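You operate a simulated robot arm through the tools that you are given. There is no shell and no other tool.

Carry out the task below with a simulated robot arm. There is one attempt and no reset: what you move stays moved.

TASK
Fill the purple-collar vial with water to its line and stand it in the long white rack.
Fine: dose knob on HIGH; white WATER key; well 3. Set down upright: what you pick out.

Only the result counts: the job must be done as asked and must still hold three seconds after the hand-in. Knocking over, shifting, dropping, spilling or breaking anything else fails it.

THE ROBOT
A 6-joint arm with a two-finger parallel gripper, fixed in place. Base frame: the origin is at the foot of the arm, x ahead of it, y to its left, z up. Readings come in mm, rad, newtons and seconds.
With the tool pointing down near the work surface it reaches from about 140 to 580 mm from the base axis. Its first joint turns from -1.152 to 1.152 rad. Payload 2.1 kg.
The tool frame sits at the grasp point between the pads (the TCP): z along the fingers, y along the line on which they close. The tips reach 30 mm beyond it. Largest opening 94 mm; finger width 28, thickness 10; the body of the gripper, 50 by 96 mm, starts 55 mm behind the TCP.
Orientation is told as [roll, pitch, yaw] about the base's x, y, z axes, in that order, counted from this pose: with the fingers straight down and closing along the base's y, the tool's x points along the base's -x, its y along +y and its z along -z.

THE INTERFACE
- The arm moves only by the tool step_arm. Its argument "commands" is a list of rows, each a list of 7 numbers: the turn, a rotation vector about the tool's x, y, z in degrees, then the shift along the tool's x, y, z in cm, then the finger opening in cm, from 0 to 9.4. In form: [[ax, ay, az, x, y, z, fingers], ...]. A call has 1 to 20 rows; each row is the pose to reach, as a shift and turn from the pose commanded when the call began, along the tool's axes at that moment. A row lasts 0.2 s, in which the tool goes at most 50 mm and 0.15 rad; a call with a longer step from one row to the next is refused whole, and so is a gripper value outside its range. A pose out of reach is approached as far as the arm can. The call stops where the force on the tool passes 40 N (or 10 N more than at its start, if that is more) or the arm is blocked; 0.2 s more then pass. Each finger travels about 72 mm/s and halts on what it meets, pressing with about 25 N; the grip force reading is that of the motor and also rises with nothing between the fingers. The clock runs only during rows and for 0.2 s after the last one: add rows that repeat a pose to give the fingers time. The reply holds the time, the measured pose of the TCP, the force on the tool along the base axes, the opening and the grip force, in the units named above and with some noise, with the torque about the TCP (base axes, N m) and any sound that the robot's microphone picked up.
- Cameras (640 x 400 px; columns grow to the right, rows downward): "scene" is fixed at [25.4, -353.8, 499.9]; the picture's right is [0.96, -0.28, 0.00], its down [-0.12, -0.42, -0.90] and it looks along [0.25, 0.87, -0.43] (base axes); focal length 333 px, centre (320, 200). "wrist" rides on the gripper at [76, 14, -102] in the tool frame; the picture's right is [-0.18, 0.98, 0.00], its down [-0.75, -0.14, -0.64] and it looks along [-0.63, -0.12, 0.77] (tool axes); focal length 243 px, centre (320, 200). There is no depth. A picture from a camera that has moved, and an enlarged one, comes with that camera's place and axes in the base frame and with its lens.
- get_image(camera): a new picture of that camera. The clock stands still meanwhile.
- close_up(camera, box): a new picture of the part [left, top, right, bottom] of that camera's present view, enlarged. The clock stands still meanwhile.
- job_done(): hands the job in; it is judged then, once.

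Places have to be worked out from the pictures, the camera data and where the tool is seen. Open the gripper and draw the arm clear of the work before you hand the job in, unless the task says otherwise.

The tools are called by a JSON object that holds its "api" and its "payload". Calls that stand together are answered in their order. step_arm: Moves the arm, as the interface text tells. Its arguments: {"type":"object","properties":{"commands":{"type":"array"}},"required":["commands"]} The other tools are called the same way: get_image (camera) takes a picture; close_up (camera, box) takes an enlarged picture of a part of a camera's view; job_done () hands the job in.

At the start:

```text
time: 0.0
tool_pos: [332.8, 143.2, 321.8]
tool_rot: [0.001, -0.001, 0.0]
wrist_force: [0.6, 0.2, 0.0]
moment: [0.0, 0.0, -0.04]
gripper_width: 94.0
finger_force: 0.2
```

scene: 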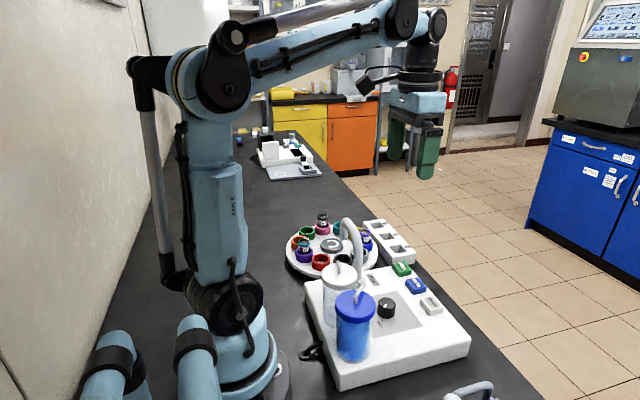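
wrist: 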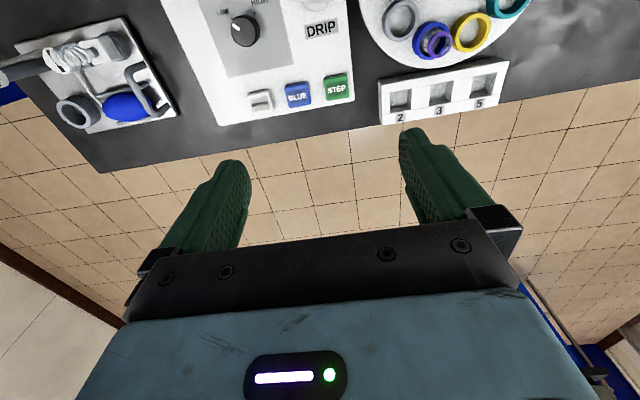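

I start by looking closely at the work area with both cameras.

{"api": "close_up", "payload": {"camera": "scene", "box": [270, 200, 430, 300]}}

{"api": "close_up", "payload": {"camera": "scene", "box": [290, 240, 490, 390]}}

{"api": "close_up", "payload": {"camera": "wrist", "box": [180, 0, 540, 140]}}

{"api": "close_up", "payload": {"camera": "scene", "box": [230, 120, 350, 195]}}

```text
4.00 times, centred on (350, 250) of scene
camera zoom: at [25.4, -353.8, 499.9], right [0.96, -0.28, 0.0], down [-0.12, -0.42, -0.9], along [0.25, 0.87, -0.43], focal length 1333 px, centre (200, 0)
```

zoom: 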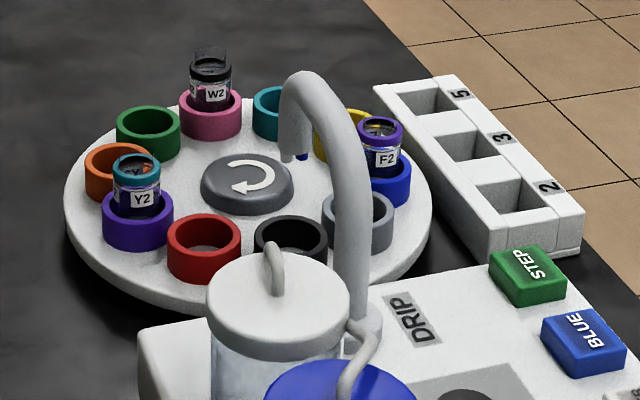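

```text
2.67 times, centred on (390, 315) of scene
camera zoom: at [25.4, -353.8, 499.9], right [0.96, -0.28, 0.0], down [-0.12, -0.42, -0.9], along [0.25, 0.87, -0.43], focal length 888 px, centre (133, -107)
```

zoom: 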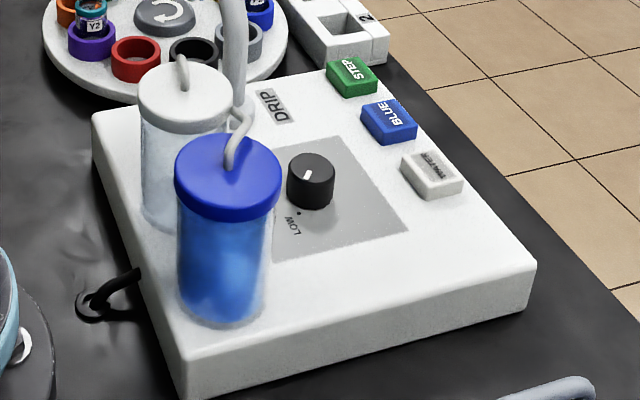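

```text
1.78 times, centred on (360, 70) of wrist
camera zoom: at [257.5, 156.4, 424.3], right [0.18, 0.98, 0.0], down [0.75, -0.14, 0.64], along [0.63, -0.12, -0.77], focal length 431 px, centre (249, 431)
```

zoom: 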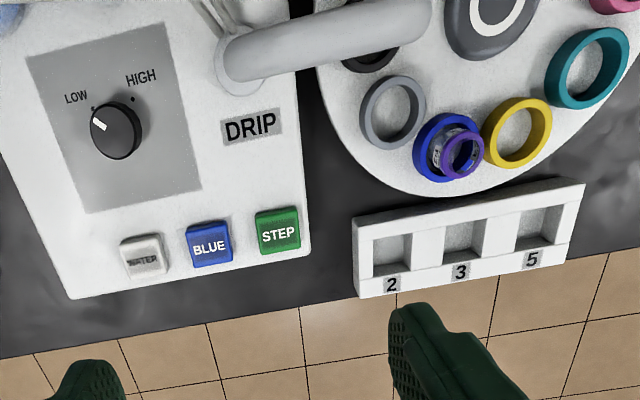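

```text
5.33 times, centred on (290, 158) of scene
camera zoom: at [25.4, -353.8, 499.9], right [0.96, -0.28, 0.0], down [-0.12, -0.42, -0.9], along [0.25, 0.87, -0.43], focal length 1777 px, centre (480, 427)
```

zoom: 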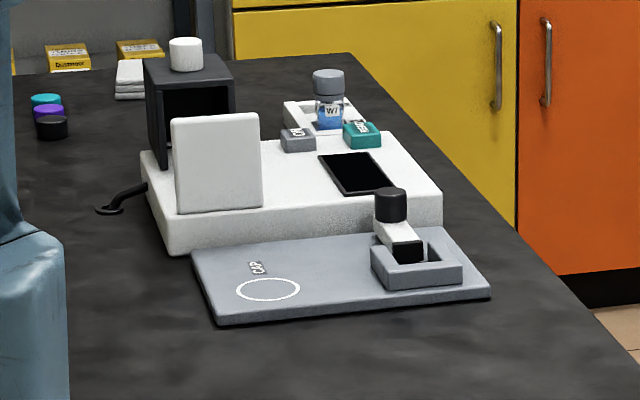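

The scene shows the F2 vial (purple collar) in the blue cup, about two steps before the spout position, which is over the black cup. The rack is to the right and the knob points at LOW. I'll move the arm back and left, staying high, to get a clearer view of the carousel and spout.

{"api": "step_arm", "payload": {"commands": [[0, 0, 0, 3.5, 2, 0, 9.4], [0, 0, 0, 7, 4, 0, 9.4], [0, 0, 0, 10, 6, 0, 9.4], [0, 0, 0, 10, 6, 0, 9.4]]}}

{"api": "get_image", "payload": {"camera": "wrist"}}

{"api": "get_image", "payload": {"camera": "scene"}}

```text
time: 1.0
tool_pos: [233.3, 203.0, 321.0]
tool_rot: [-0.001, -0.001, 0.001]
wrist_force: [-0.2, 0.8, -0.3]
moment: [-0.01, -0.02, 0.0]
gripper_width: 94.2
finger_force: 0.1
```

```text
taken
camera wrist: at [157.5, 216.5, 424.2], right [0.18, 0.98, 0.0], down [0.75, -0.14, 0.64], along [0.63, -0.12, -0.77], focal length 243 px, centre (320, 200)
```

wrist: 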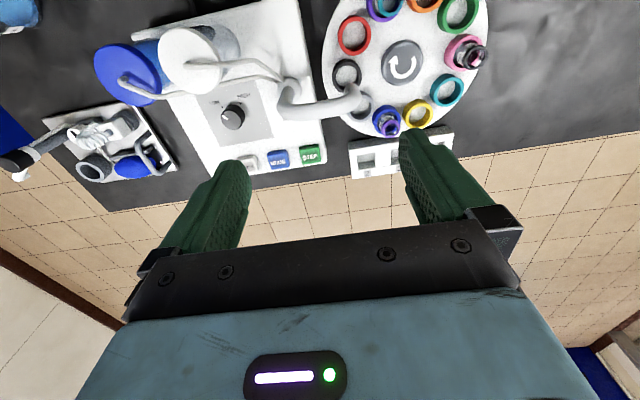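

```text
taken
```

scene: 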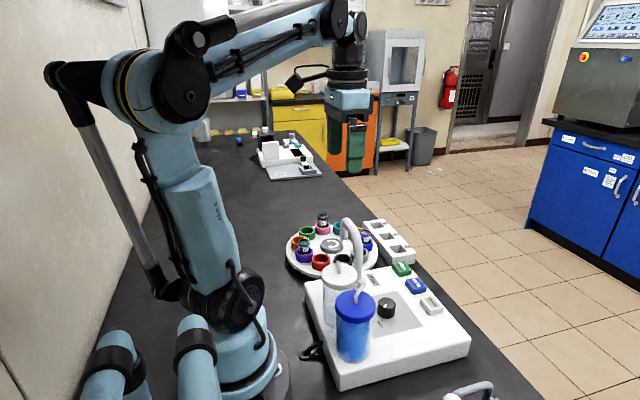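

Now I enlarge the carousel and dispenser in the wrist view.

{"api": "close_up", "payload": {"camera": "wrist", "box": [310, 0, 510, 125]}}

{"api": "close_up", "payload": {"camera": "wrist", "box": [150, 60, 350, 185]}}

{"api": "close_up", "payload": {"camera": "wrist", "box": [330, 90, 470, 180]}}

{"api": "close_up", "payload": {"camera": "scene", "box": [340, 215, 420, 265]}}

```text
3.20 times, centred on (410, 62) of wrist
camera zoom: at [157.5, 216.5, 424.2], right [0.18, 0.98, 0.0], down [0.75, -0.14, 0.64], along [0.63, -0.12, -0.77], focal length 776 px, centre (32, 640)
```

zoom: 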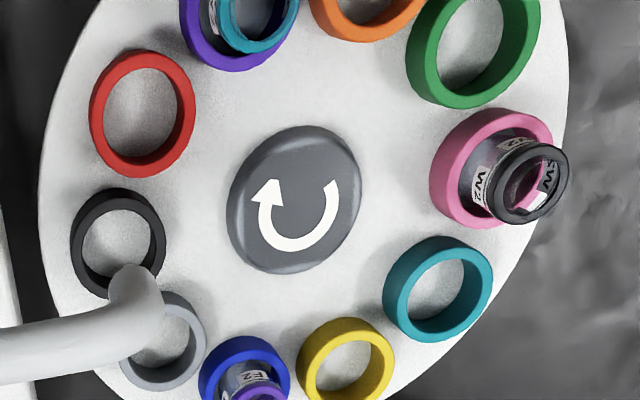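

```text
3.20 times, centred on (250, 122) of wrist
camera zoom: at [157.5, 216.5, 424.2], right [0.18, 0.98, 0.0], down [0.75, -0.14, 0.64], along [0.63, -0.12, -0.77], focal length 776 px, centre (544, 448)
```

zoom: 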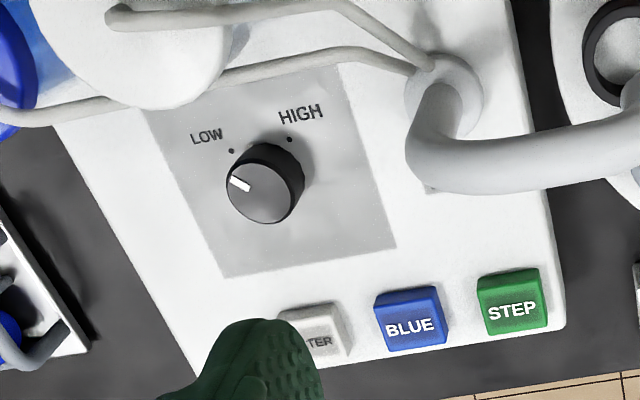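

```text
4.44 times, centred on (400, 135) of wrist
camera zoom: at [157.5, 216.5, 424.2], right [0.18, 0.98, 0.0], down [0.75, -0.14, 0.64], along [0.63, -0.12, -0.77], focal length 1078 px, centre (-36, 489)
```

zoom: 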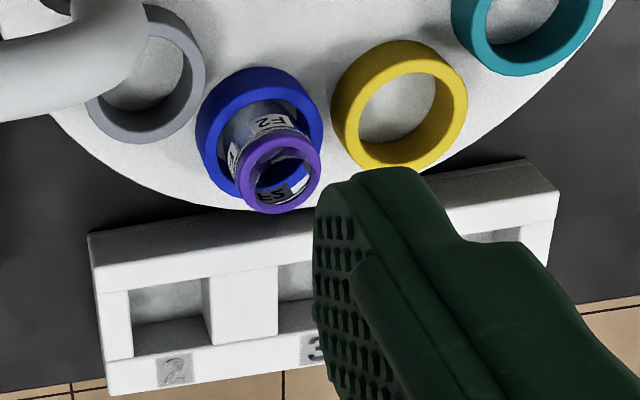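

```text
8.00 times, centred on (380, 240) of scene
camera zoom: at [25.4, -353.8, 499.9], right [0.96, -0.28, 0.0], down [-0.12, -0.42, -0.9], along [0.25, 0.87, -0.43], focal length 2665 px, centre (-160, -120)
```

zoom: 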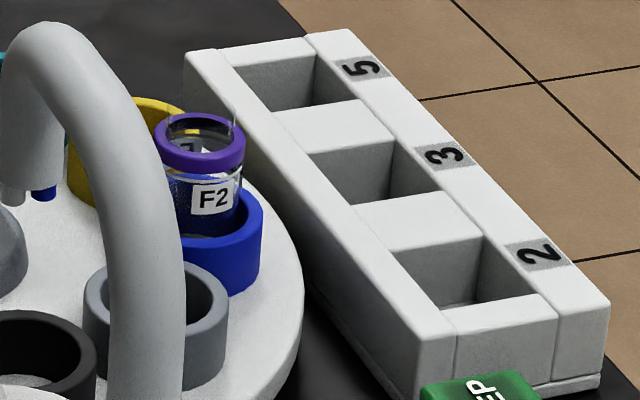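

From the two views I place the knob at about (272, 61) with its top at z≈67. The pointer sits at 225° (LOW) and HIGH is at 135°, so it needs a 90° clockwise turn. The keys are at x≈357, y≈50 (WATER), 105 (BLUE) and 162 (STEP). I'll go above the knob and turn the tool so the wrist camera faces away from the reservoirs.

{"api": "step_arm", "payload": {"commands": [[0, 0, -8.5, -0.2, -0.71, 0, 9.4], [0, 0, -17, -0.39, -1.42, 0, 9.4], [0, 0, -25.5, -0.58, -2.13, 0, 9.4], [0, 0, -34, -0.78, -2.84, 0, 9.4], [0, 0, -42.5, -0.98, -3.55, 0, 9.4], [0, 0, -51, -1.17, -4.26, 0, 9.4], [0, 0, -59.5, -1.36, -4.97, 0, 9.4], [0, 0, -68, -1.56, -5.68, 0, 9.4], [0, 0, -76.5, -1.76, -6.39, 0, 9.4], [0, 0, -85, -1.95, -7.1, 0, 9.4], [0, 0, -93.5, -2.14, -7.81, 0, 9.4], [0, 0, -102, -2.34, -8.52, 0, 8.5], [0, 0, -110.5, -2.54, -9.23, 0, 8], [0, 0, -119, -2.73, -9.94, 0, 7.5], [0, 0, -127.5, -2.92, -10.65, 0, 7], [0, 0, -136, -3.12, -11.36, 0, 6.5], [0, 0, -144.5, -3.32, -12.07, 0, 6], [0, 0, -153, -3.51, -12.78, 0, 5.5], [0, 0, -161.5, -3.7, -13.49, 0, 5], [0, 0, -170, -3.9, -14.2, 0, 5]]}}

{"api": "get_image", "payload": {"camera": "wrist"}}

{"api": "get_image", "payload": {"camera": "scene"}}

```text
time: 5.2
tool_pos: [272.1, 60.6, 322.9]
tool_rot: [0.0, 0.0, 2.969]
wrist_force: [0.5, 0.9, -0.5]
moment: [-0.01, -0.01, -0.01]
gripper_width: 49.8
finger_force: 0.0
```

```text
taken
camera wrist: at [345.2, 33.8, 424.7], right [-0.35, -0.94, 0.0], down [-0.72, 0.27, 0.64], along [-0.6, 0.23, -0.77], focal length 243 px, centre (320, 200)
```

wrist: 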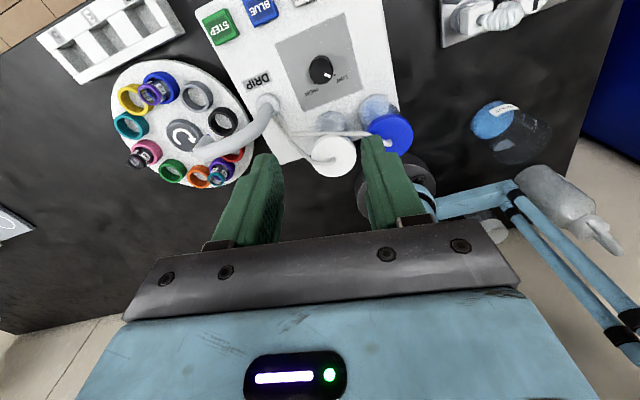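

```text
taken
```

scene: 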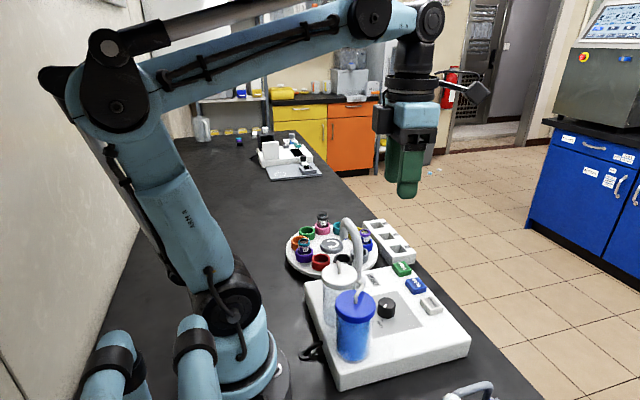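

The flip worked (yaw is now 170°). I'll enlarge this view to refine the knob, tube and lid positions.

{"api": "close_up", "payload": {"camera": "wrist", "box": [230, 0, 430, 180]}}

{"api": "close_up", "payload": {"camera": "wrist", "box": [100, 50, 280, 190]}}

```text
2.22 times, centred on (330, 90) of wrist
camera zoom: at [345.2, 33.8, 424.7], right [-0.35, -0.94, 0.0], down [-0.72, 0.27, 0.64], along [-0.6, 0.23, -0.77], focal length 539 px, centre (298, 444)
```

zoom: 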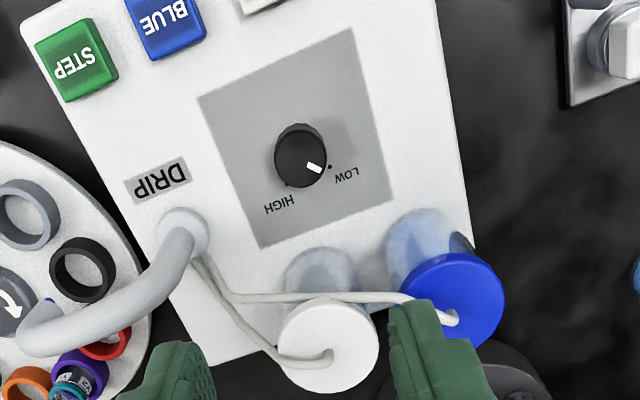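

```text
2.86 times, centred on (190, 120) of wrist
camera zoom: at [345.2, 33.8, 424.7], right [-0.35, -0.94, 0.0], down [-0.72, 0.27, 0.64], along [-0.6, 0.23, -0.77], focal length 693 px, centre (691, 429)
```

zoom: 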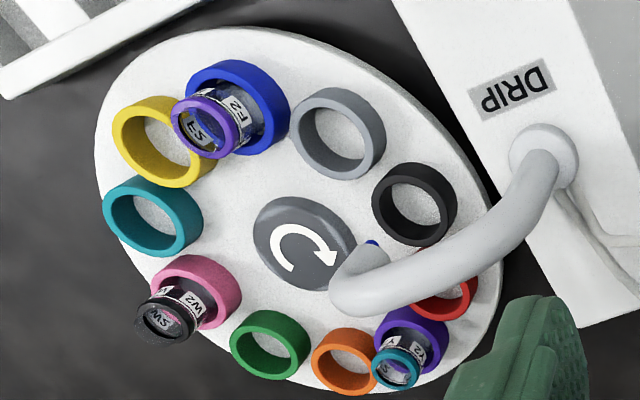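

The knob centre comes out at about (272.4, 60.3). The lid edges are near x≈221 with a tube just beyond, so I'll keep the closing axis near y and turn the knob in small regrips. I'm descending to TCP z≈130 with φ=+15° to check clearances.

{"api": "step_arm", "payload": {"commands": [[0, 0, -6, 0, 0, 3.5, 5], [0, 0, -12, 0, 0, 7, 5], [0, 0, -18, 0, 0, 10.5, 5], [0, 0, -25, 0, 0, 14, 5], [0, 0, -25, 0, 0, 17, 5], [0, 0, -25, 0, 0, 19.3, 5], [0, 0, -25, 0, 0, 19.3, 5]]}}

{"api": "get_image", "payload": {"camera": "wrist"}}

{"api": "close_up", "payload": {"camera": "scene", "box": [280, 180, 480, 360]}}

```text
time: 6.8
tool_pos: [254.6, 104.1, 127.6]
tool_rot: [0.002, -0.001, -2.885]
wrist_force: [0.3, 0.0, 0.0]
moment: [0.0, -0.04, -0.01]
gripper_width: 49.9
finger_force: 0.1
out of reach, approached as far as the arm can: row 3, 4, 5, 6, 7
```

```text
taken
camera wrist: at [333.1, 110.0, 230.7], right [0.07, -1.0, 0.0], down [-0.77, -0.06, 0.64], along [-0.64, -0.05, -0.77], focal length 243 px, centre (320, 200)
```

wrist: 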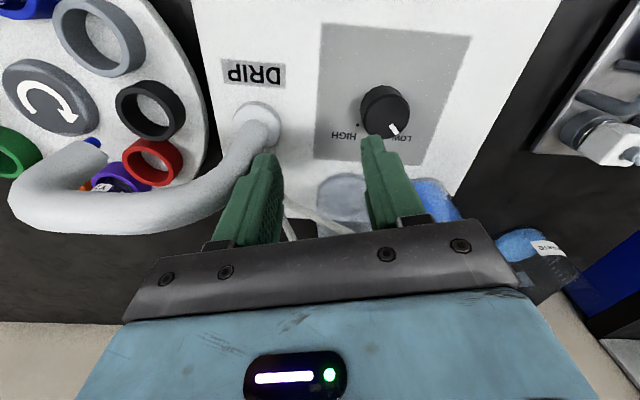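

```text
2.22 times, centred on (380, 270) of scene
camera zoom: at [25.4, -353.8, 499.9], right [0.96, -0.28, 0.0], down [-0.12, -0.42, -0.9], along [0.25, 0.87, -0.43], focal length 740 px, centre (187, 44)
```

zoom: 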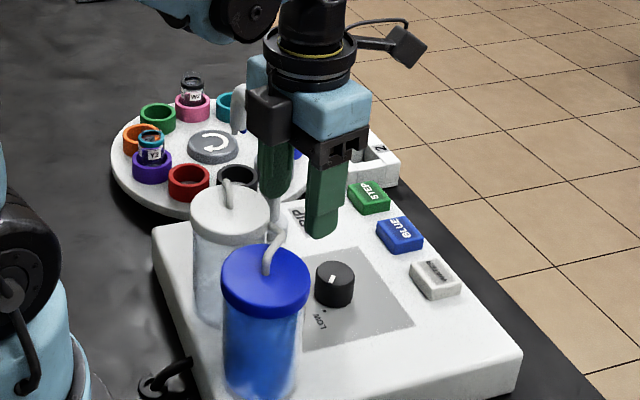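

Joint 6 hit its limit near yaw 185°, so the arm drifted to (255, 104). Nothing was touched. I'll turn back to a reachable yaw, lift a little, and see where it goes.

{"api": "step_arm", "payload": {"commands": [[0, 0, 7, 0, 0, -1.5, 5], [0, 0, 15, 0, 0, -3, 5], [0, 0, 20, 0, 0, -3, 5], [0, 0, 20, 0, 0, -3, 5]]}}

```text
time: 7.8
tool_pos: [257.1, 102.9, 159.3]
tool_rot: [-0.001, 0.0, 3.052]
wrist_force: [-0.1, -0.5, 0.3]
moment: [0.01, -0.01, 0.05]
gripper_width: 50.0
finger_force: 0.0
```

The pose was simply clamped, so I now shift to above the knob at (272.4, 60.3), keeping the yaw within its limit.

{"api": "step_arm", "payload": {"commands": [[0, 0, 0, 0.95, 2.05, 0, 5], [0, 0, 0, 1.9, 4.11, 0, 5], [0, 0, -5, 1.9, 4.11, 0, 5], [0, 0, -5, 1.9, 4.11, 0, 5]]}}

{"api": "get_image", "payload": {"camera": "wrist"}}

{"api": "close_up", "payload": {"camera": "scene", "box": [280, 180, 480, 360]}}

```text
time: 8.8
tool_pos: [272.7, 61.8, 158.1]
tool_rot: [0.0, 0.002, -3.142]
wrist_force: [0.0, 0.1, 0.3]
moment: [0.01, 0.02, 0.0]
gripper_width: 50.0
finger_force: 0.1
```

```text
taken
camera wrist: at [349.5, 46.5, 261.5], right [-0.18, -0.98, 0.0], down [-0.75, 0.14, 0.64], along [-0.63, 0.12, -0.77], focal length 243 px, centre (320, 200)
```

wrist: 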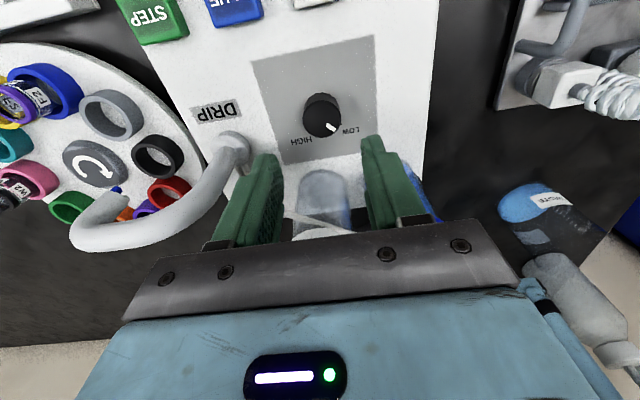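

```text
2.22 times, centred on (380, 270) of scene
camera zoom: at [25.4, -353.8, 499.9], right [0.96, -0.28, 0.0], down [-0.12, -0.42, -0.9], along [0.25, 0.87, -0.43], focal length 740 px, centre (187, 44)
```

zoom: 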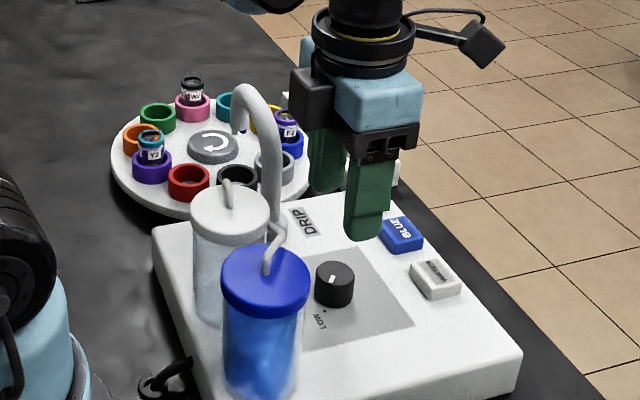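

I'll enlarge the knob to refine its centre from this closer viewpoint.

{"api": "close_up", "payload": {"camera": "wrist", "box": [270, 70, 380, 160]}}

{"api": "close_up", "payload": {"camera": "scene", "box": [350, 280, 430, 340]}}

{"api": "close_up", "payload": {"camera": "wrist", "box": [200, 120, 440, 260]}}

```text
4.44 times, centred on (325, 115) of wrist
camera zoom: at [349.5, 46.5, 261.5], right [-0.18, -0.98, 0.0], down [-0.75, 0.14, 0.64], along [-0.63, 0.12, -0.77], focal length 1078 px, centre (298, 578)
```

zoom: 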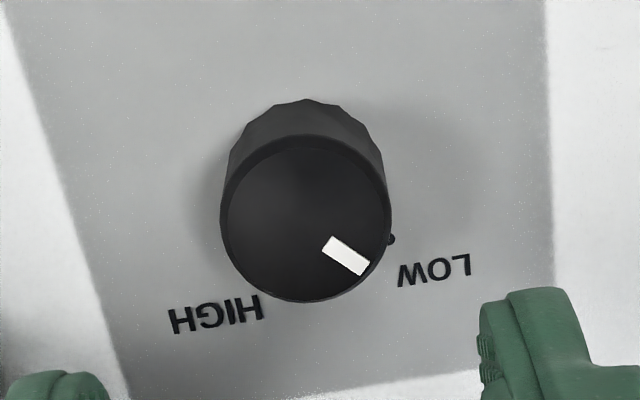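

```text
6.67 times, centred on (390, 310) of scene
camera zoom: at [25.4, -353.8, 499.9], right [0.96, -0.28, 0.0], down [-0.12, -0.42, -0.9], along [0.25, 0.87, -0.43], focal length 2221 px, centre (-147, -533)
```

zoom: 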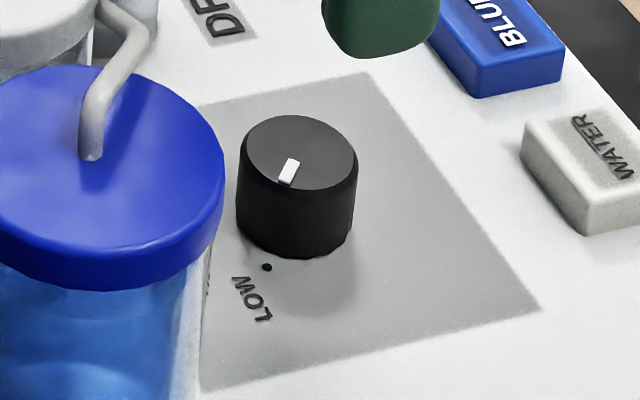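

```text
2.67 times, centred on (320, 190) of wrist
camera zoom: at [349.5, 46.5, 261.5], right [-0.18, -0.98, 0.0], down [-0.75, 0.14, 0.64], along [-0.63, 0.12, -0.77], focal length 647 px, centre (320, 227)
```

zoom: 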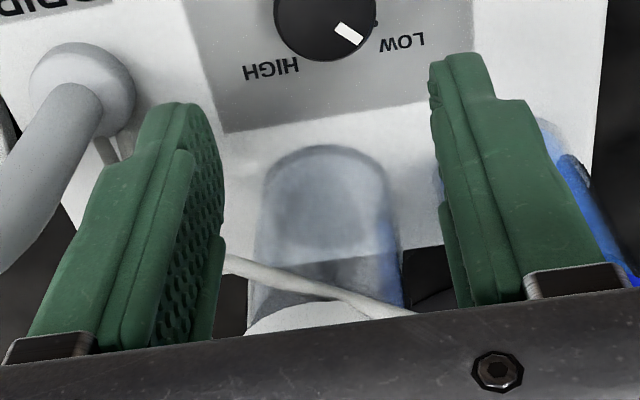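

The knob top is at z≈69.5 with a diameter of about 32 mm, centred near (273.7, 59.5). The tube runs lower and further back than the gripper body would reach. I'm descending around the knob with the fingers open.

{"api": "step_arm", "payload": {"commands": [[0, 0, 0, 0.08, 0.2, 2.5, 5], [0, 0, 0, 0.08, 0.2, 5, 5], [0, 0, 0, 0.08, 0.2, 7.2, 5], [0, 0, 0, 0.08, 0.2, 7.2, 5]]}}

{"api": "get_image", "payload": {"camera": "wrist"}}

{"api": "close_up", "payload": {"camera": "scene", "box": [310, 220, 470, 345]}}

```text
time: 9.8
tool_pos: [273.0, 59.9, 89.8]
tool_rot: [0.0, -0.001, -3.141]
wrist_force: [-0.3, -0.3, -0.3]
moment: [-0.01, 0.02, 0.02]
gripper_width: 50.1
finger_force: 0.1
```

```text
taken
camera wrist: at [349.9, 45.6, 191.3], right [-0.18, -0.98, 0.0], down [-0.75, 0.14, 0.64], along [-0.63, 0.12, -0.77], focal length 243 px, centre (320, 200)
```

wrist: 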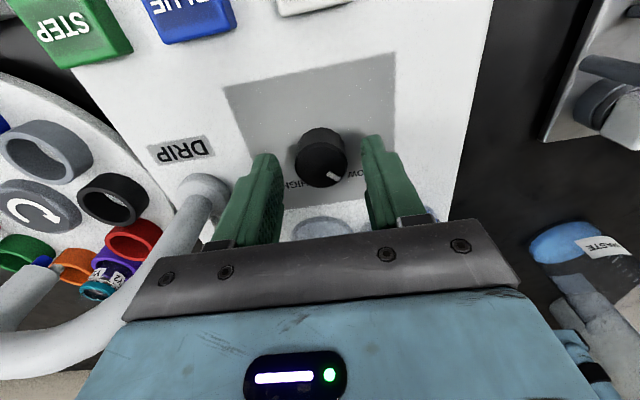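

```text
3.20 times, centred on (390, 282) of scene
camera zoom: at [25.4, -353.8, 499.9], right [0.96, -0.28, 0.0], down [-0.12, -0.42, -0.9], along [0.25, 0.87, -0.43], focal length 1066 px, centre (96, -64)
```

zoom: 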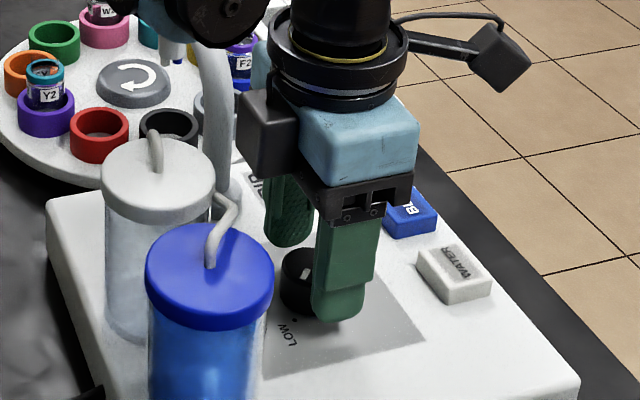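

Before closing I check how well the knob is centred between the fingers.

{"api": "close_up", "payload": {"camera": "wrist", "box": [250, 110, 400, 210]}}

```text
4.00 times, centred on (325, 160) of wrist
camera zoom: at [349.9, 45.6, 191.3], right [-0.18, -0.98, 0.0], down [-0.75, 0.14, 0.64], along [-0.63, 0.12, -0.77], focal length 970 px, centre (300, 360)
```

zoom: 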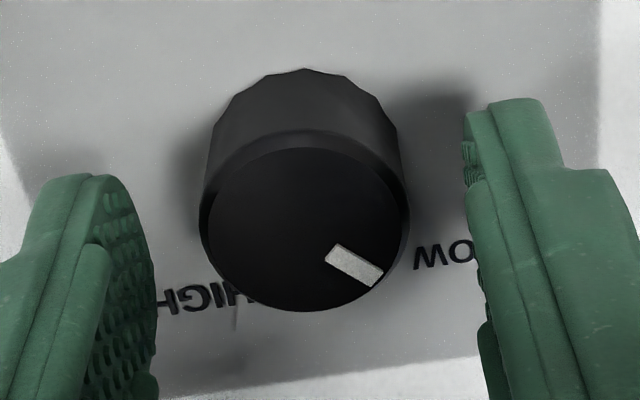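

The knob is centred within about 1.5 mm. I'll lower 5 mm, nudge +x slightly, and close on it.

{"api": "step_arm", "payload": {"commands": [[0, 0, 0, 0.12, 0.06, 0.5, 5], [0, 0, 0, 0.12, 0.06, 0.5, 4], [0, 0, 0, 0.12, 0.06, 0.5, 3], [0, 0, 0, 0.12, 0.06, 0.5, 2.5], [0, 0, 0, 0.12, 0.06, 0.5, 2.5]]}}

{"api": "get_image", "payload": {"camera": "wrist"}}

```text
time: 11.0
tool_pos: [273.5, 60.0, 83.2]
tool_rot: [-0.004, -0.001, -3.141]
wrist_force: [2.3, 13.7, -10.3]
moment: [-0.14, 0.14, -0.05]
gripper_width: 31.7
finger_force: 44.9
```

```text
taken
camera wrist: at [351.0, 44.9, 185.8], right [-0.18, -0.98, 0.0], down [-0.75, 0.14, 0.64], along [-0.63, 0.12, -0.77], focal length 243 px, centre (320, 200)
```

wrist: 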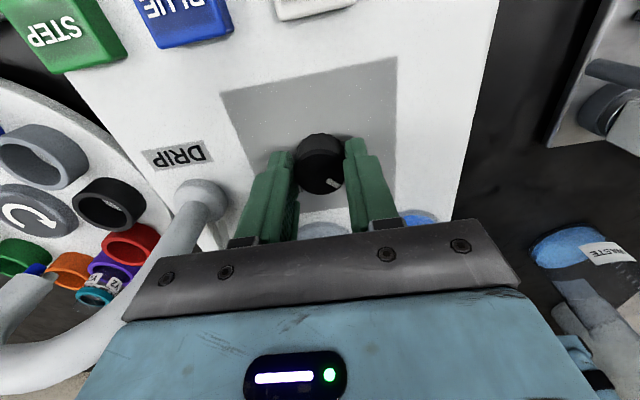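

The knob is gripped at 31.7 mm with modest side force. Now I turn it 45° clockwise.

{"api": "step_arm", "payload": {"commands": [[0, 0, 7.5, 0.12, 0.0, 0, 2.5], [0, 0, 15, 0.12, 0.0, 0, 2.5], [0, 0, 22.5, 0.12, 0.0, 0, 2.5], [0, 0, 30, 0.12, 0.0, 0, 2.5], [0, 0, 37.5, 0.12, 0.0, 0, 2.5], [0, 0, 45, 0.12, 0.0, 0, 2.5], [0, 0, 45, 0.12, 0.0, 0, 2.5]]}}

{"api": "get_image", "payload": {"camera": "wrist"}}

{"api": "close_up", "payload": {"camera": "scene", "box": [310, 220, 470, 345]}}

```text
time: 12.6
tool_pos: [275.1, 58.2, 81.0]
tool_rot: [0.002, 0.0, 2.353]
wrist_force: [-21.6, 2.1, 30.5]
moment: [0.14, 0.12, 0.05]
gripper_width: 31.6
finger_force: 45.0
```

```text
taken
camera wrist: at [319.0, -6.5, 184.1], right [-0.83, -0.56, 0.0], down [-0.43, 0.63, 0.64], along [-0.36, 0.53, -0.77], focal length 243 px, centre (320, 200)
```

wrist: 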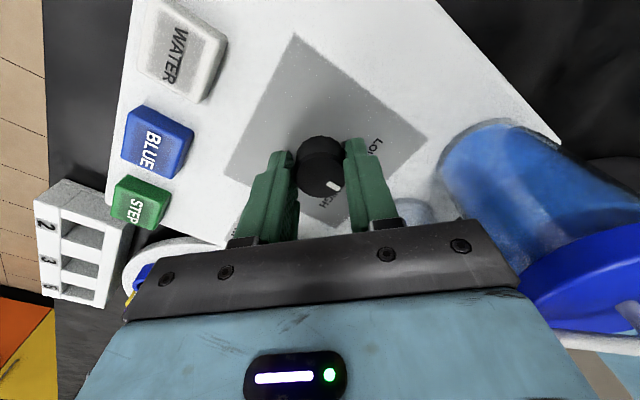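

```text
3.20 times, centred on (390, 282) of scene
camera zoom: at [25.3, -353.8, 499.9], right [0.96, -0.28, 0.0], down [-0.12, -0.42, -0.9], along [0.25, 0.87, -0.43], focal length 1066 px, centre (96, -64)
```

zoom: 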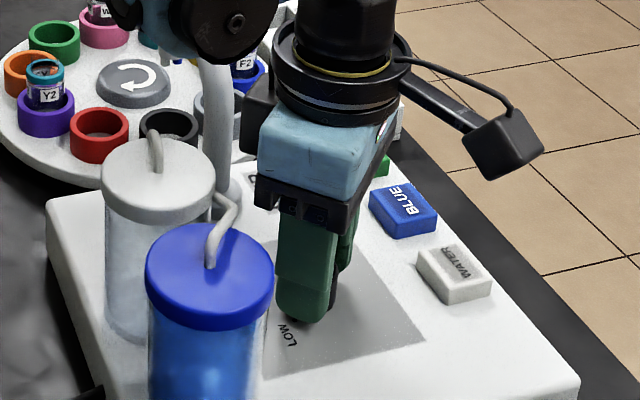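

The pointer followed the gripper through 45°, with some side and vertical load. I'll release, lift a few millimetres, and rotate back for the second grip.

{"api": "step_arm", "payload": {"commands": [[0, 0, 0, 0, 0, 0, 4], [0, 0, 0, 0, 0, -0.3, 5], [0, 0, 0, -0.08, 0.08, -0.4, 5], [0, 0, -7.5, -0.08, 0.08, -0.4, 5], [0, 0, -15, -0.08, 0.08, -0.4, 5], [0, 0, -22.5, -0.08, 0.08, -0.4, 5], [0, 0, -30, -0.08, 0.08, -0.4, 5], [0, 0, -37.5, -0.08, 0.08, -0.4, 5], [0, 0, -45, -0.08, 0.08, -0.4, 5], [0, 0, -45, -0.08, 0.08, -0.4, 5]]}}

{"api": "close_up", "payload": {"camera": "wrist", "box": [250, 110, 400, 210]}}

```text
time: 14.8
tool_pos: [274.0, 57.7, 84.8]
tool_rot: [0.001, -0.001, -3.14]
wrist_force: [-0.4, 0.3, 0.6]
moment: [0.03, -0.02, 0.0]
gripper_width: 50.1
finger_force: 0.0
```

```text
4.00 times, centred on (325, 160) of wrist
camera zoom: at [351.1, 43.8, 187.9], right [-0.18, -0.98, 0.0], down [-0.75, 0.14, 0.64], along [-0.63, 0.12, -0.77], focal length 970 px, centre (300, 360)
```

zoom: 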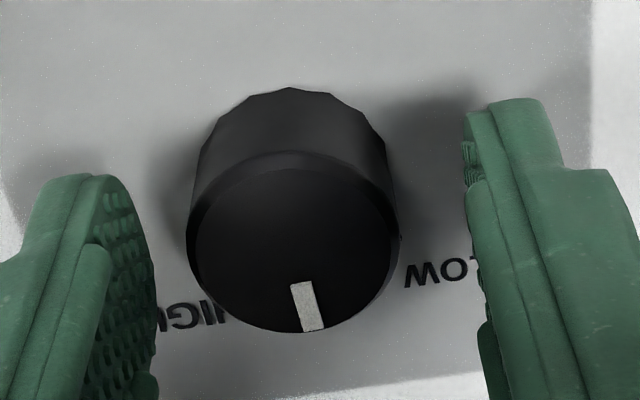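

The pointer is now at about 180°, halfway. I'll grip again with a 1 mm y correction, turn the remaining 45°, and release.

{"api": "step_arm", "payload": {"commands": [[0, 0, 0, 0, -0.1, 0, 4], [0, 0, 0, 0, -0.1, 0, 3], [0, 0, 0, 0, -0.1, 0, 2.5], [0, 0, 0, 0, -0.1, 0, 2.5], [0, 0, 7.5, 0, -0.1, 0, 2.5], [0, 0, 15, 0, -0.1, 0, 2.5], [0, 0, 22.5, 0, -0.1, 0, 2.5], [0, 0, 30, 0, -0.1, 0, 2.5], [0, 0, 37.5, 0, -0.1, 0, 2.5], [0, 0, 45, 0, -0.1, 0, 2.5], [0, 0, 45, 0, -0.1, 0, 2.5]]}}

{"api": "get_image", "payload": {"camera": "wrist"}}

{"api": "close_up", "payload": {"camera": "wrist", "box": [250, 110, 400, 210]}}

```text
time: 17.2
tool_pos: [273.9, 58.6, 85.4]
tool_rot: [0.0, 0.0, 2.352]
wrist_force: [4.6, -13.1, 1.3]
moment: [0.39, 0.03, -0.03]
gripper_width: 31.4
finger_force: 44.6
```

```text
taken
camera wrist: at [317.8, -5.9, 188.0], right [-0.83, -0.56, 0.0], down [-0.43, 0.63, 0.64], along [-0.36, 0.53, -0.77], focal length 243 px, centre (320, 200)
```

wrist: 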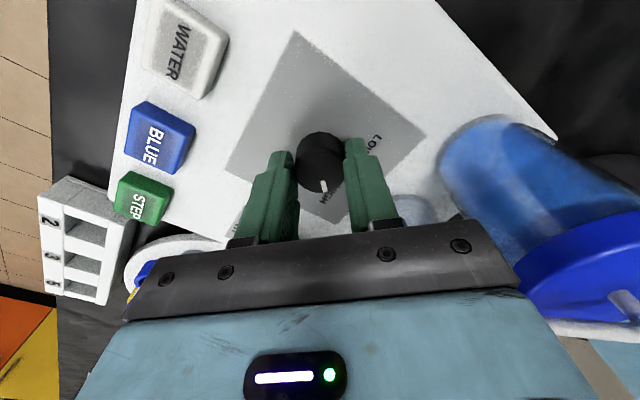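

```text
4.00 times, centred on (325, 160) of wrist
camera zoom: at [317.8, -5.9, 188.0], right [-0.83, -0.56, 0.0], down [-0.43, 0.63, 0.64], along [-0.36, 0.53, -0.77], focal length 970 px, centre (300, 360)
```

zoom: 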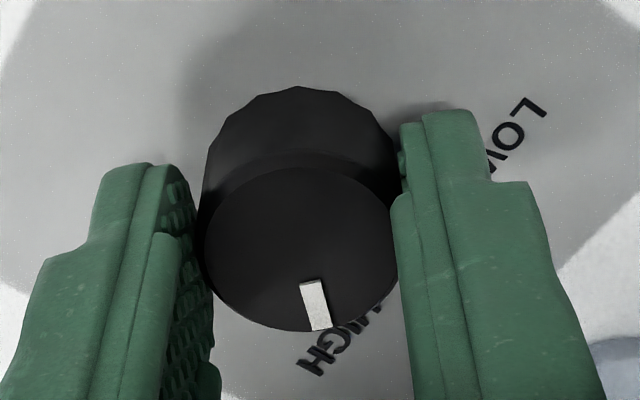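

The second 45° went through with the pointer still aligned to the gripper. I release, rise, and check the dial.

{"api": "step_arm", "payload": {"commands": [[0, 0, 0, 0, 0, 0, 4], [0, 0, 0, 0, 0, 0, 5], [0, 0, 0, 0, 0, -2, 5], [0, 0, 0, 0, 0, -5, 5], [0, 0, 0, 0, 0, -9, 5], [0, 0, 0, 0, 0, -13, 5], [0, 0, 0, 0, 0, -13, 5]]}}

{"api": "get_image", "payload": {"camera": "wrist"}}

{"api": "close_up", "payload": {"camera": "scene", "box": [310, 220, 470, 345]}}

```text
time: 18.8
tool_pos: [273.0, 61.1, 215.5]
tool_rot: [-0.001, -0.001, 2.356]
wrist_force: [-0.7, 0.5, -0.3]
moment: [0.0, 0.0, -0.02]
gripper_width: 50.1
finger_force: 0.1
```

```text
taken
camera wrist: at [317.2, -2.9, 318.2], right [-0.83, -0.56, 0.0], down [-0.43, 0.63, 0.64], along [-0.36, 0.53, -0.77], focal length 243 px, centre (320, 200)
```

wrist: 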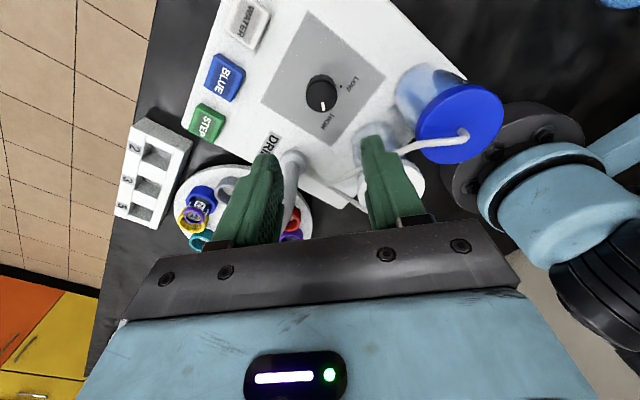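

```text
3.20 times, centred on (390, 282) of scene
camera zoom: at [25.4, -353.8, 499.9], right [0.96, -0.28, 0.0], down [-0.12, -0.42, -0.9], along [0.25, 0.87, -0.43], focal length 1066 px, centre (96, -64)
```

zoom: 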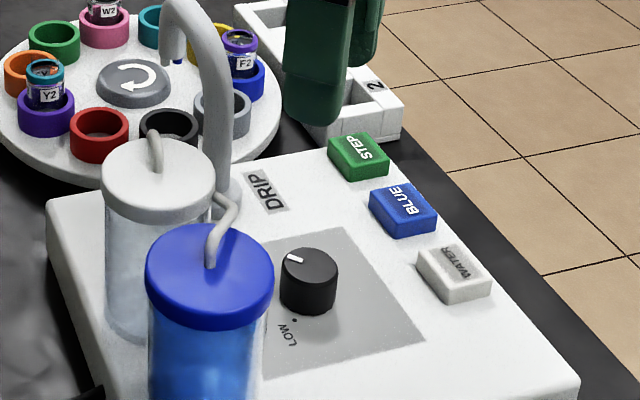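

{"api": "close_up", "payload": {"camera": "wrist", "box": [280, 50, 380, 140]}}

{"api": "close_up", "payload": {"camera": "scene", "box": [360, 290, 420, 330]}}

```text
4.44 times, centred on (330, 95) of wrist
camera zoom: at [317.2, -2.9, 318.2], right [-0.83, -0.56, 0.0], down [-0.43, 0.63, 0.64], along [-0.36, 0.53, -0.77], focal length 1078 px, centre (276, 667)
```

zoom: 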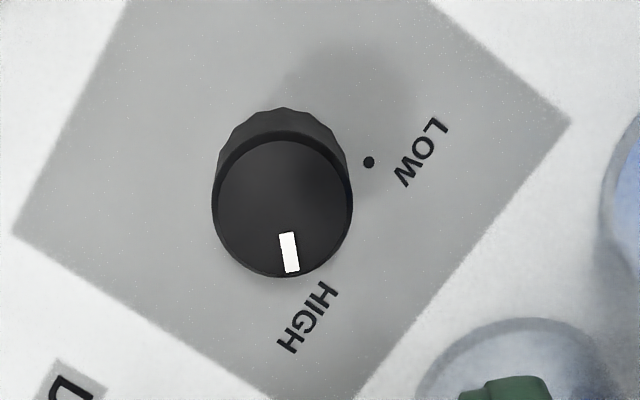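

```text
10.00 times, centred on (390, 310) of scene
camera zoom: at [25.4, -353.8, 499.9], right [0.96, -0.28, 0.0], down [-0.12, -0.42, -0.9], along [0.25, 0.87, -0.43], focal length 3332 px, centre (-380, -900)
```

zoom: 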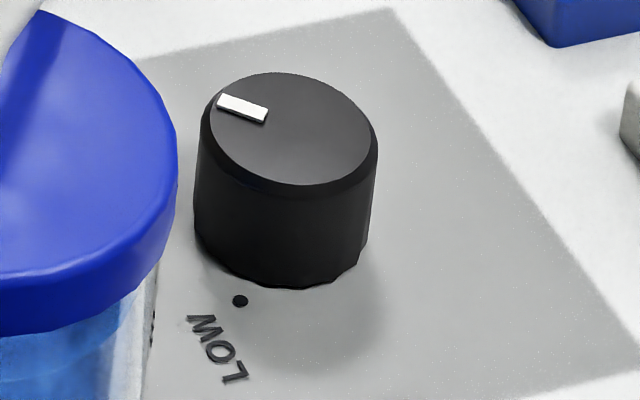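

The pointer measures 134°, which is on HIGH. Next I close the fingers and move above the STEP key at about (358, 160).

{"api": "step_arm", "payload": {"commands": [[0, 0, -8, -0.2, -2.6, 0, 4], [0, 0, -16, -0.4, -5.2, 0, 3], [0, 0, -24, -0.6, -7.8, 0, 2], [0, 0, -32, -0.8, -10.4, 0, 1], [0, 0, -40, -1, -13, 0, 0], [0, 0, -45, -1, -13, 4, 0], [0, 0, -45, -1, -13, 8, 0], [0, 0, -45, -1, -13, 8, 0]]}}

{"api": "get_image", "payload": {"camera": "wrist"}}

{"api": "close_up", "payload": {"camera": "scene", "box": [310, 200, 470, 325]}}

```text
time: 20.6
tool_pos: [357.4, 157.5, 134.0]
tool_rot: [0.001, -0.001, -3.142]
wrist_force: [0.3, 0.2, -0.4]
moment: [0.01, 0.01, -0.01]
gripper_width: 0.1
finger_force: 25.2
```

```text
taken
camera wrist: at [435.2, 143.4, 236.3], right [-0.18, -0.98, 0.0], down [-0.75, 0.14, 0.64], along [-0.63, 0.12, -0.77], focal length 243 px, centre (320, 200)
```

wrist: 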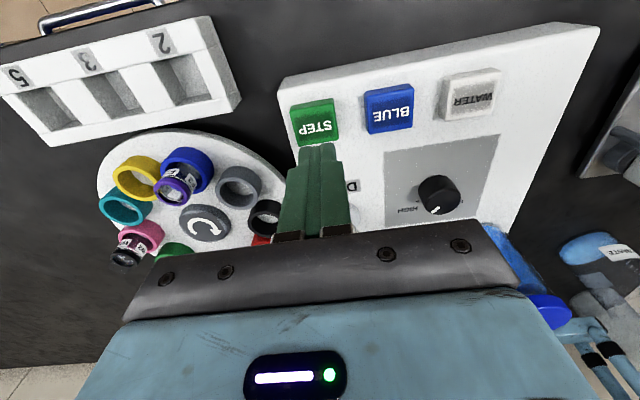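

```text
3.20 times, centred on (390, 262) of scene
camera zoom: at [25.4, -353.8, 499.9], right [0.96, -0.28, 0.0], down [-0.12, -0.42, -0.9], along [0.25, 0.87, -0.43], focal length 1066 px, centre (96, 0)
```

zoom: 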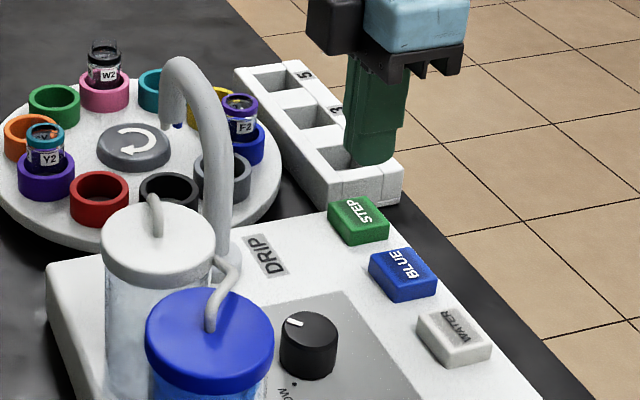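

From this side the STEP key's top projects to about (362, 160). I'll shift toward it and descend to tips at z≈72 for a final check.

{"api": "step_arm", "payload": {"commands": [[0, 0, 0, 0.4, -0.28, 1.6, 0], [0, 0, 0, 0.4, -0.28, 3.2, 0], [0, 0, 0, 0.4, -0.28, 3.2, 0]]}}

{"api": "close_up", "payload": {"camera": "wrist", "box": [240, 90, 400, 190]}}

{"api": "close_up", "payload": {"camera": "scene", "box": [370, 230, 450, 290]}}

```text
time: 21.4
tool_pos: [363.3, 161.5, 104.4]
tool_rot: [0.001, 0.0, -3.141]
wrist_force: [0.4, -0.8, -0.4]
moment: [0.01, 0.04, -0.02]
gripper_width: 0.1
finger_force: 25.1
```

```text
4.00 times, centred on (320, 140) of wrist
camera zoom: at [439.9, 146.5, 205.5], right [-0.18, -0.98, 0.0], down [-0.75, 0.14, 0.64], along [-0.63, 0.12, -0.77], focal length 970 px, centre (320, 440)
```

zoom: 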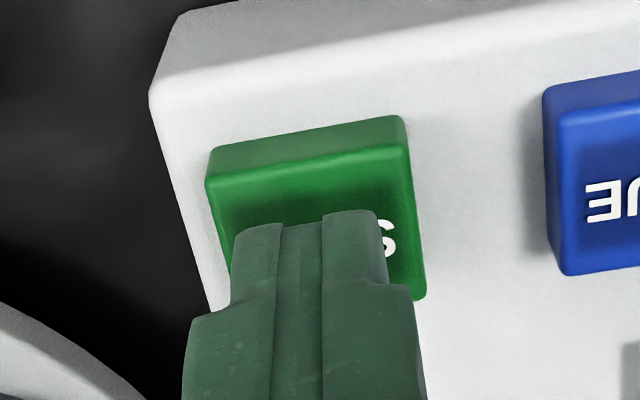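

```text
6.67 times, centred on (410, 260) of scene
camera zoom: at [25.4, -353.8, 499.9], right [0.96, -0.28, 0.0], down [-0.12, -0.42, -0.9], along [0.25, 0.87, -0.43], focal length 2221 px, centre (-280, -200)
```

zoom: 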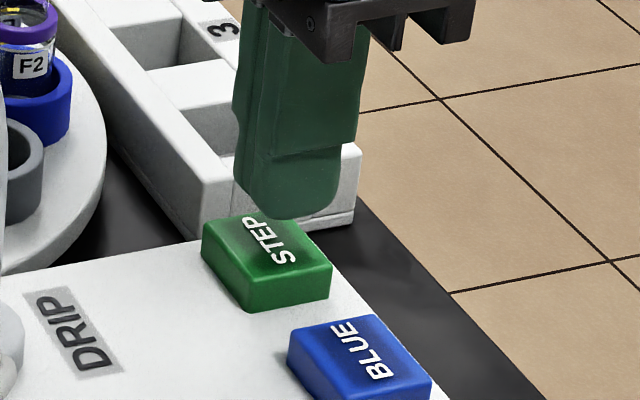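

I'm over the key within about 2–3 mm. I'll ease back 2 mm in x and press down gradually.

{"api": "step_arm", "payload": {"commands": [[0, 0, 0, -0.2, 0, 1.0, 0], [0, 0, 0, -0.2, 0, 1.5, 0], [0, 0, 0, -0.2, 0, 1.8, 0], [0, 0, 0, -0.2, 0, 2.0, 0], [0, 0, 0, -0.2, 0, 2.2, 0]]}}

{"api": "close_up", "payload": {"camera": "scene", "box": [370, 230, 450, 290]}}

```text
time: 22.6
tool_pos: [361.6, 161.7, 81.5]
tool_rot: [-0.003, 0.0, -3.141]
wrist_force: [1.1, 2.9, 12.1]
moment: [0.13, -0.04, -0.02]
gripper_width: 0.0
finger_force: 25.2
heard: click
```

```text
6.67 times, centred on (410, 260) of scene
camera zoom: at [25.4, -353.8, 499.9], right [0.96, -0.28, 0.0], down [-0.12, -0.42, -0.9], along [0.25, 0.87, -0.43], focal length 2221 px, centre (-280, -200)
```

zoom: 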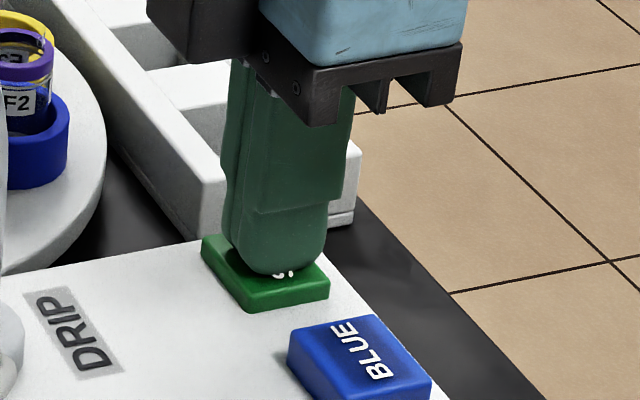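

A click was heard and the carousel is moving. I lift off the key and look.

{"api": "step_arm", "payload": {"commands": [[0, 0, 0, 0, 0, -1.0, 0], [0, 0, 0, 0, 0, -2.0, 0], [0, 0, 0, 0, 0, -2.2, 0], [0, 0, 0, 0, 0, -2.2, 0], [0, 0, 0, 0, 0, -2.2, 0]]}}

{"api": "close_up", "payload": {"camera": "scene", "box": [270, 200, 430, 300]}}

```text
time: 23.8
tool_pos: [361.2, 161.1, 104.1]
tool_rot: [0.0, -0.001, -3.143]
wrist_force: [1.0, 0.3, 0.2]
moment: [-0.01, 0.02, -0.02]
gripper_width: 0.0
finger_force: 26.2
```

```text
4.00 times, centred on (350, 250) of scene
camera zoom: at [25.4, -353.8, 499.9], right [0.96, -0.28, 0.0], down [-0.12, -0.42, -0.9], along [0.25, 0.87, -0.43], focal length 1333 px, centre (200, 0)
```

zoom: 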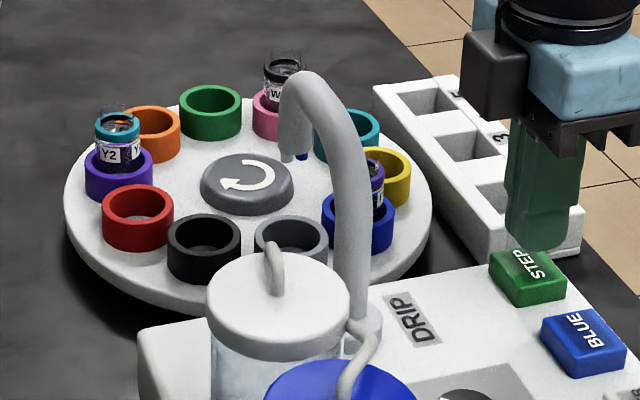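

The carousel advanced exactly one place clockwise, so gray is now under the spout. I press STEP once more.

{"api": "step_arm", "payload": {"commands": [[0, 0, 0, 0, 0, 1.0, 0], [0, 0, 0, 0, 0, 1.6, 0], [0, 0, 0, 0, 0, 2.0, 0], [0, 0, 0, 0, 0, 2.2, 0], [0, 0, 0, 0, 0, 2.2, 0], [0, 0, 0, 0, 0, 1.0, 0], [0, 0, 0, 0, 0, 0, 0], [0, 0, 0, 0, 0, 0, 0], [0, 0, 0, 0, 0, 0, 0], [0, 0, 0, 0, 0, 0, 0]]}}

{"api": "close_up", "payload": {"camera": "scene", "box": [270, 200, 430, 300]}}

{"api": "close_up", "payload": {"camera": "scene", "box": [310, 220, 374, 276]}}

{"api": "get_image", "payload": {"camera": "wrist"}}

```text
time: 26.0
tool_pos: [360.3, 161.6, 103.6]
tool_rot: [0.0, 0.0, -3.141]
wrist_force: [0.5, -0.4, -0.3]
moment: [-0.03, -0.01, -0.01]
gripper_width: 0.0
finger_force: 25.4
heard: click
```

```text
4.00 times, centred on (350, 250) of scene
camera zoom: at [25.4, -353.8, 499.9], right [0.96, -0.28, 0.0], down [-0.12, -0.42, -0.9], along [0.25, 0.87, -0.43], focal length 1333 px, centre (200, 0)
```

zoom: 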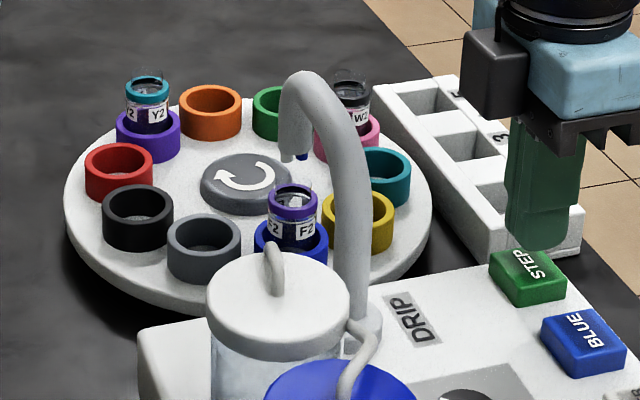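

```text
7.14 times, centred on (342, 248) of scene
camera zoom: at [25.4, -353.8, 499.9], right [0.96, -0.28, 0.0], down [-0.12, -0.42, -0.9], along [0.25, 0.87, -0.43], focal length 2380 px, centre (163, -143)
```

zoom: 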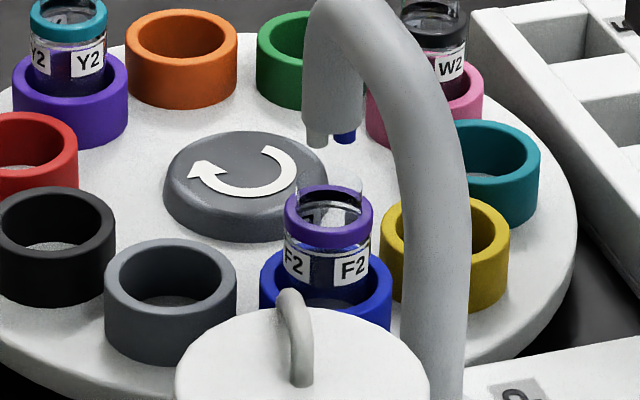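

```text
taken
camera wrist: at [437.8, 146.6, 206.2], right [-0.18, -0.98, 0.0], down [-0.75, 0.14, 0.64], along [-0.63, 0.12, -0.77], focal length 243 px, centre (320, 200)
```

wrist: 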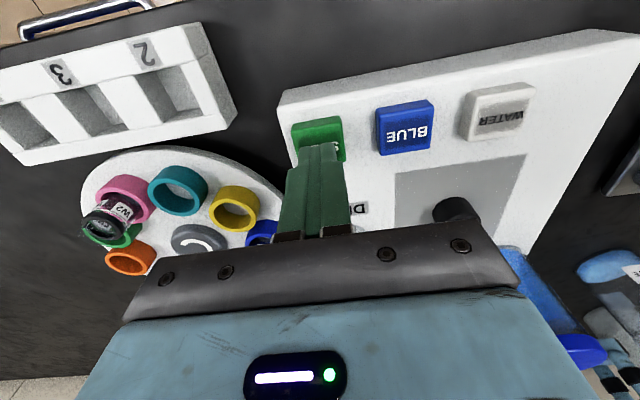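

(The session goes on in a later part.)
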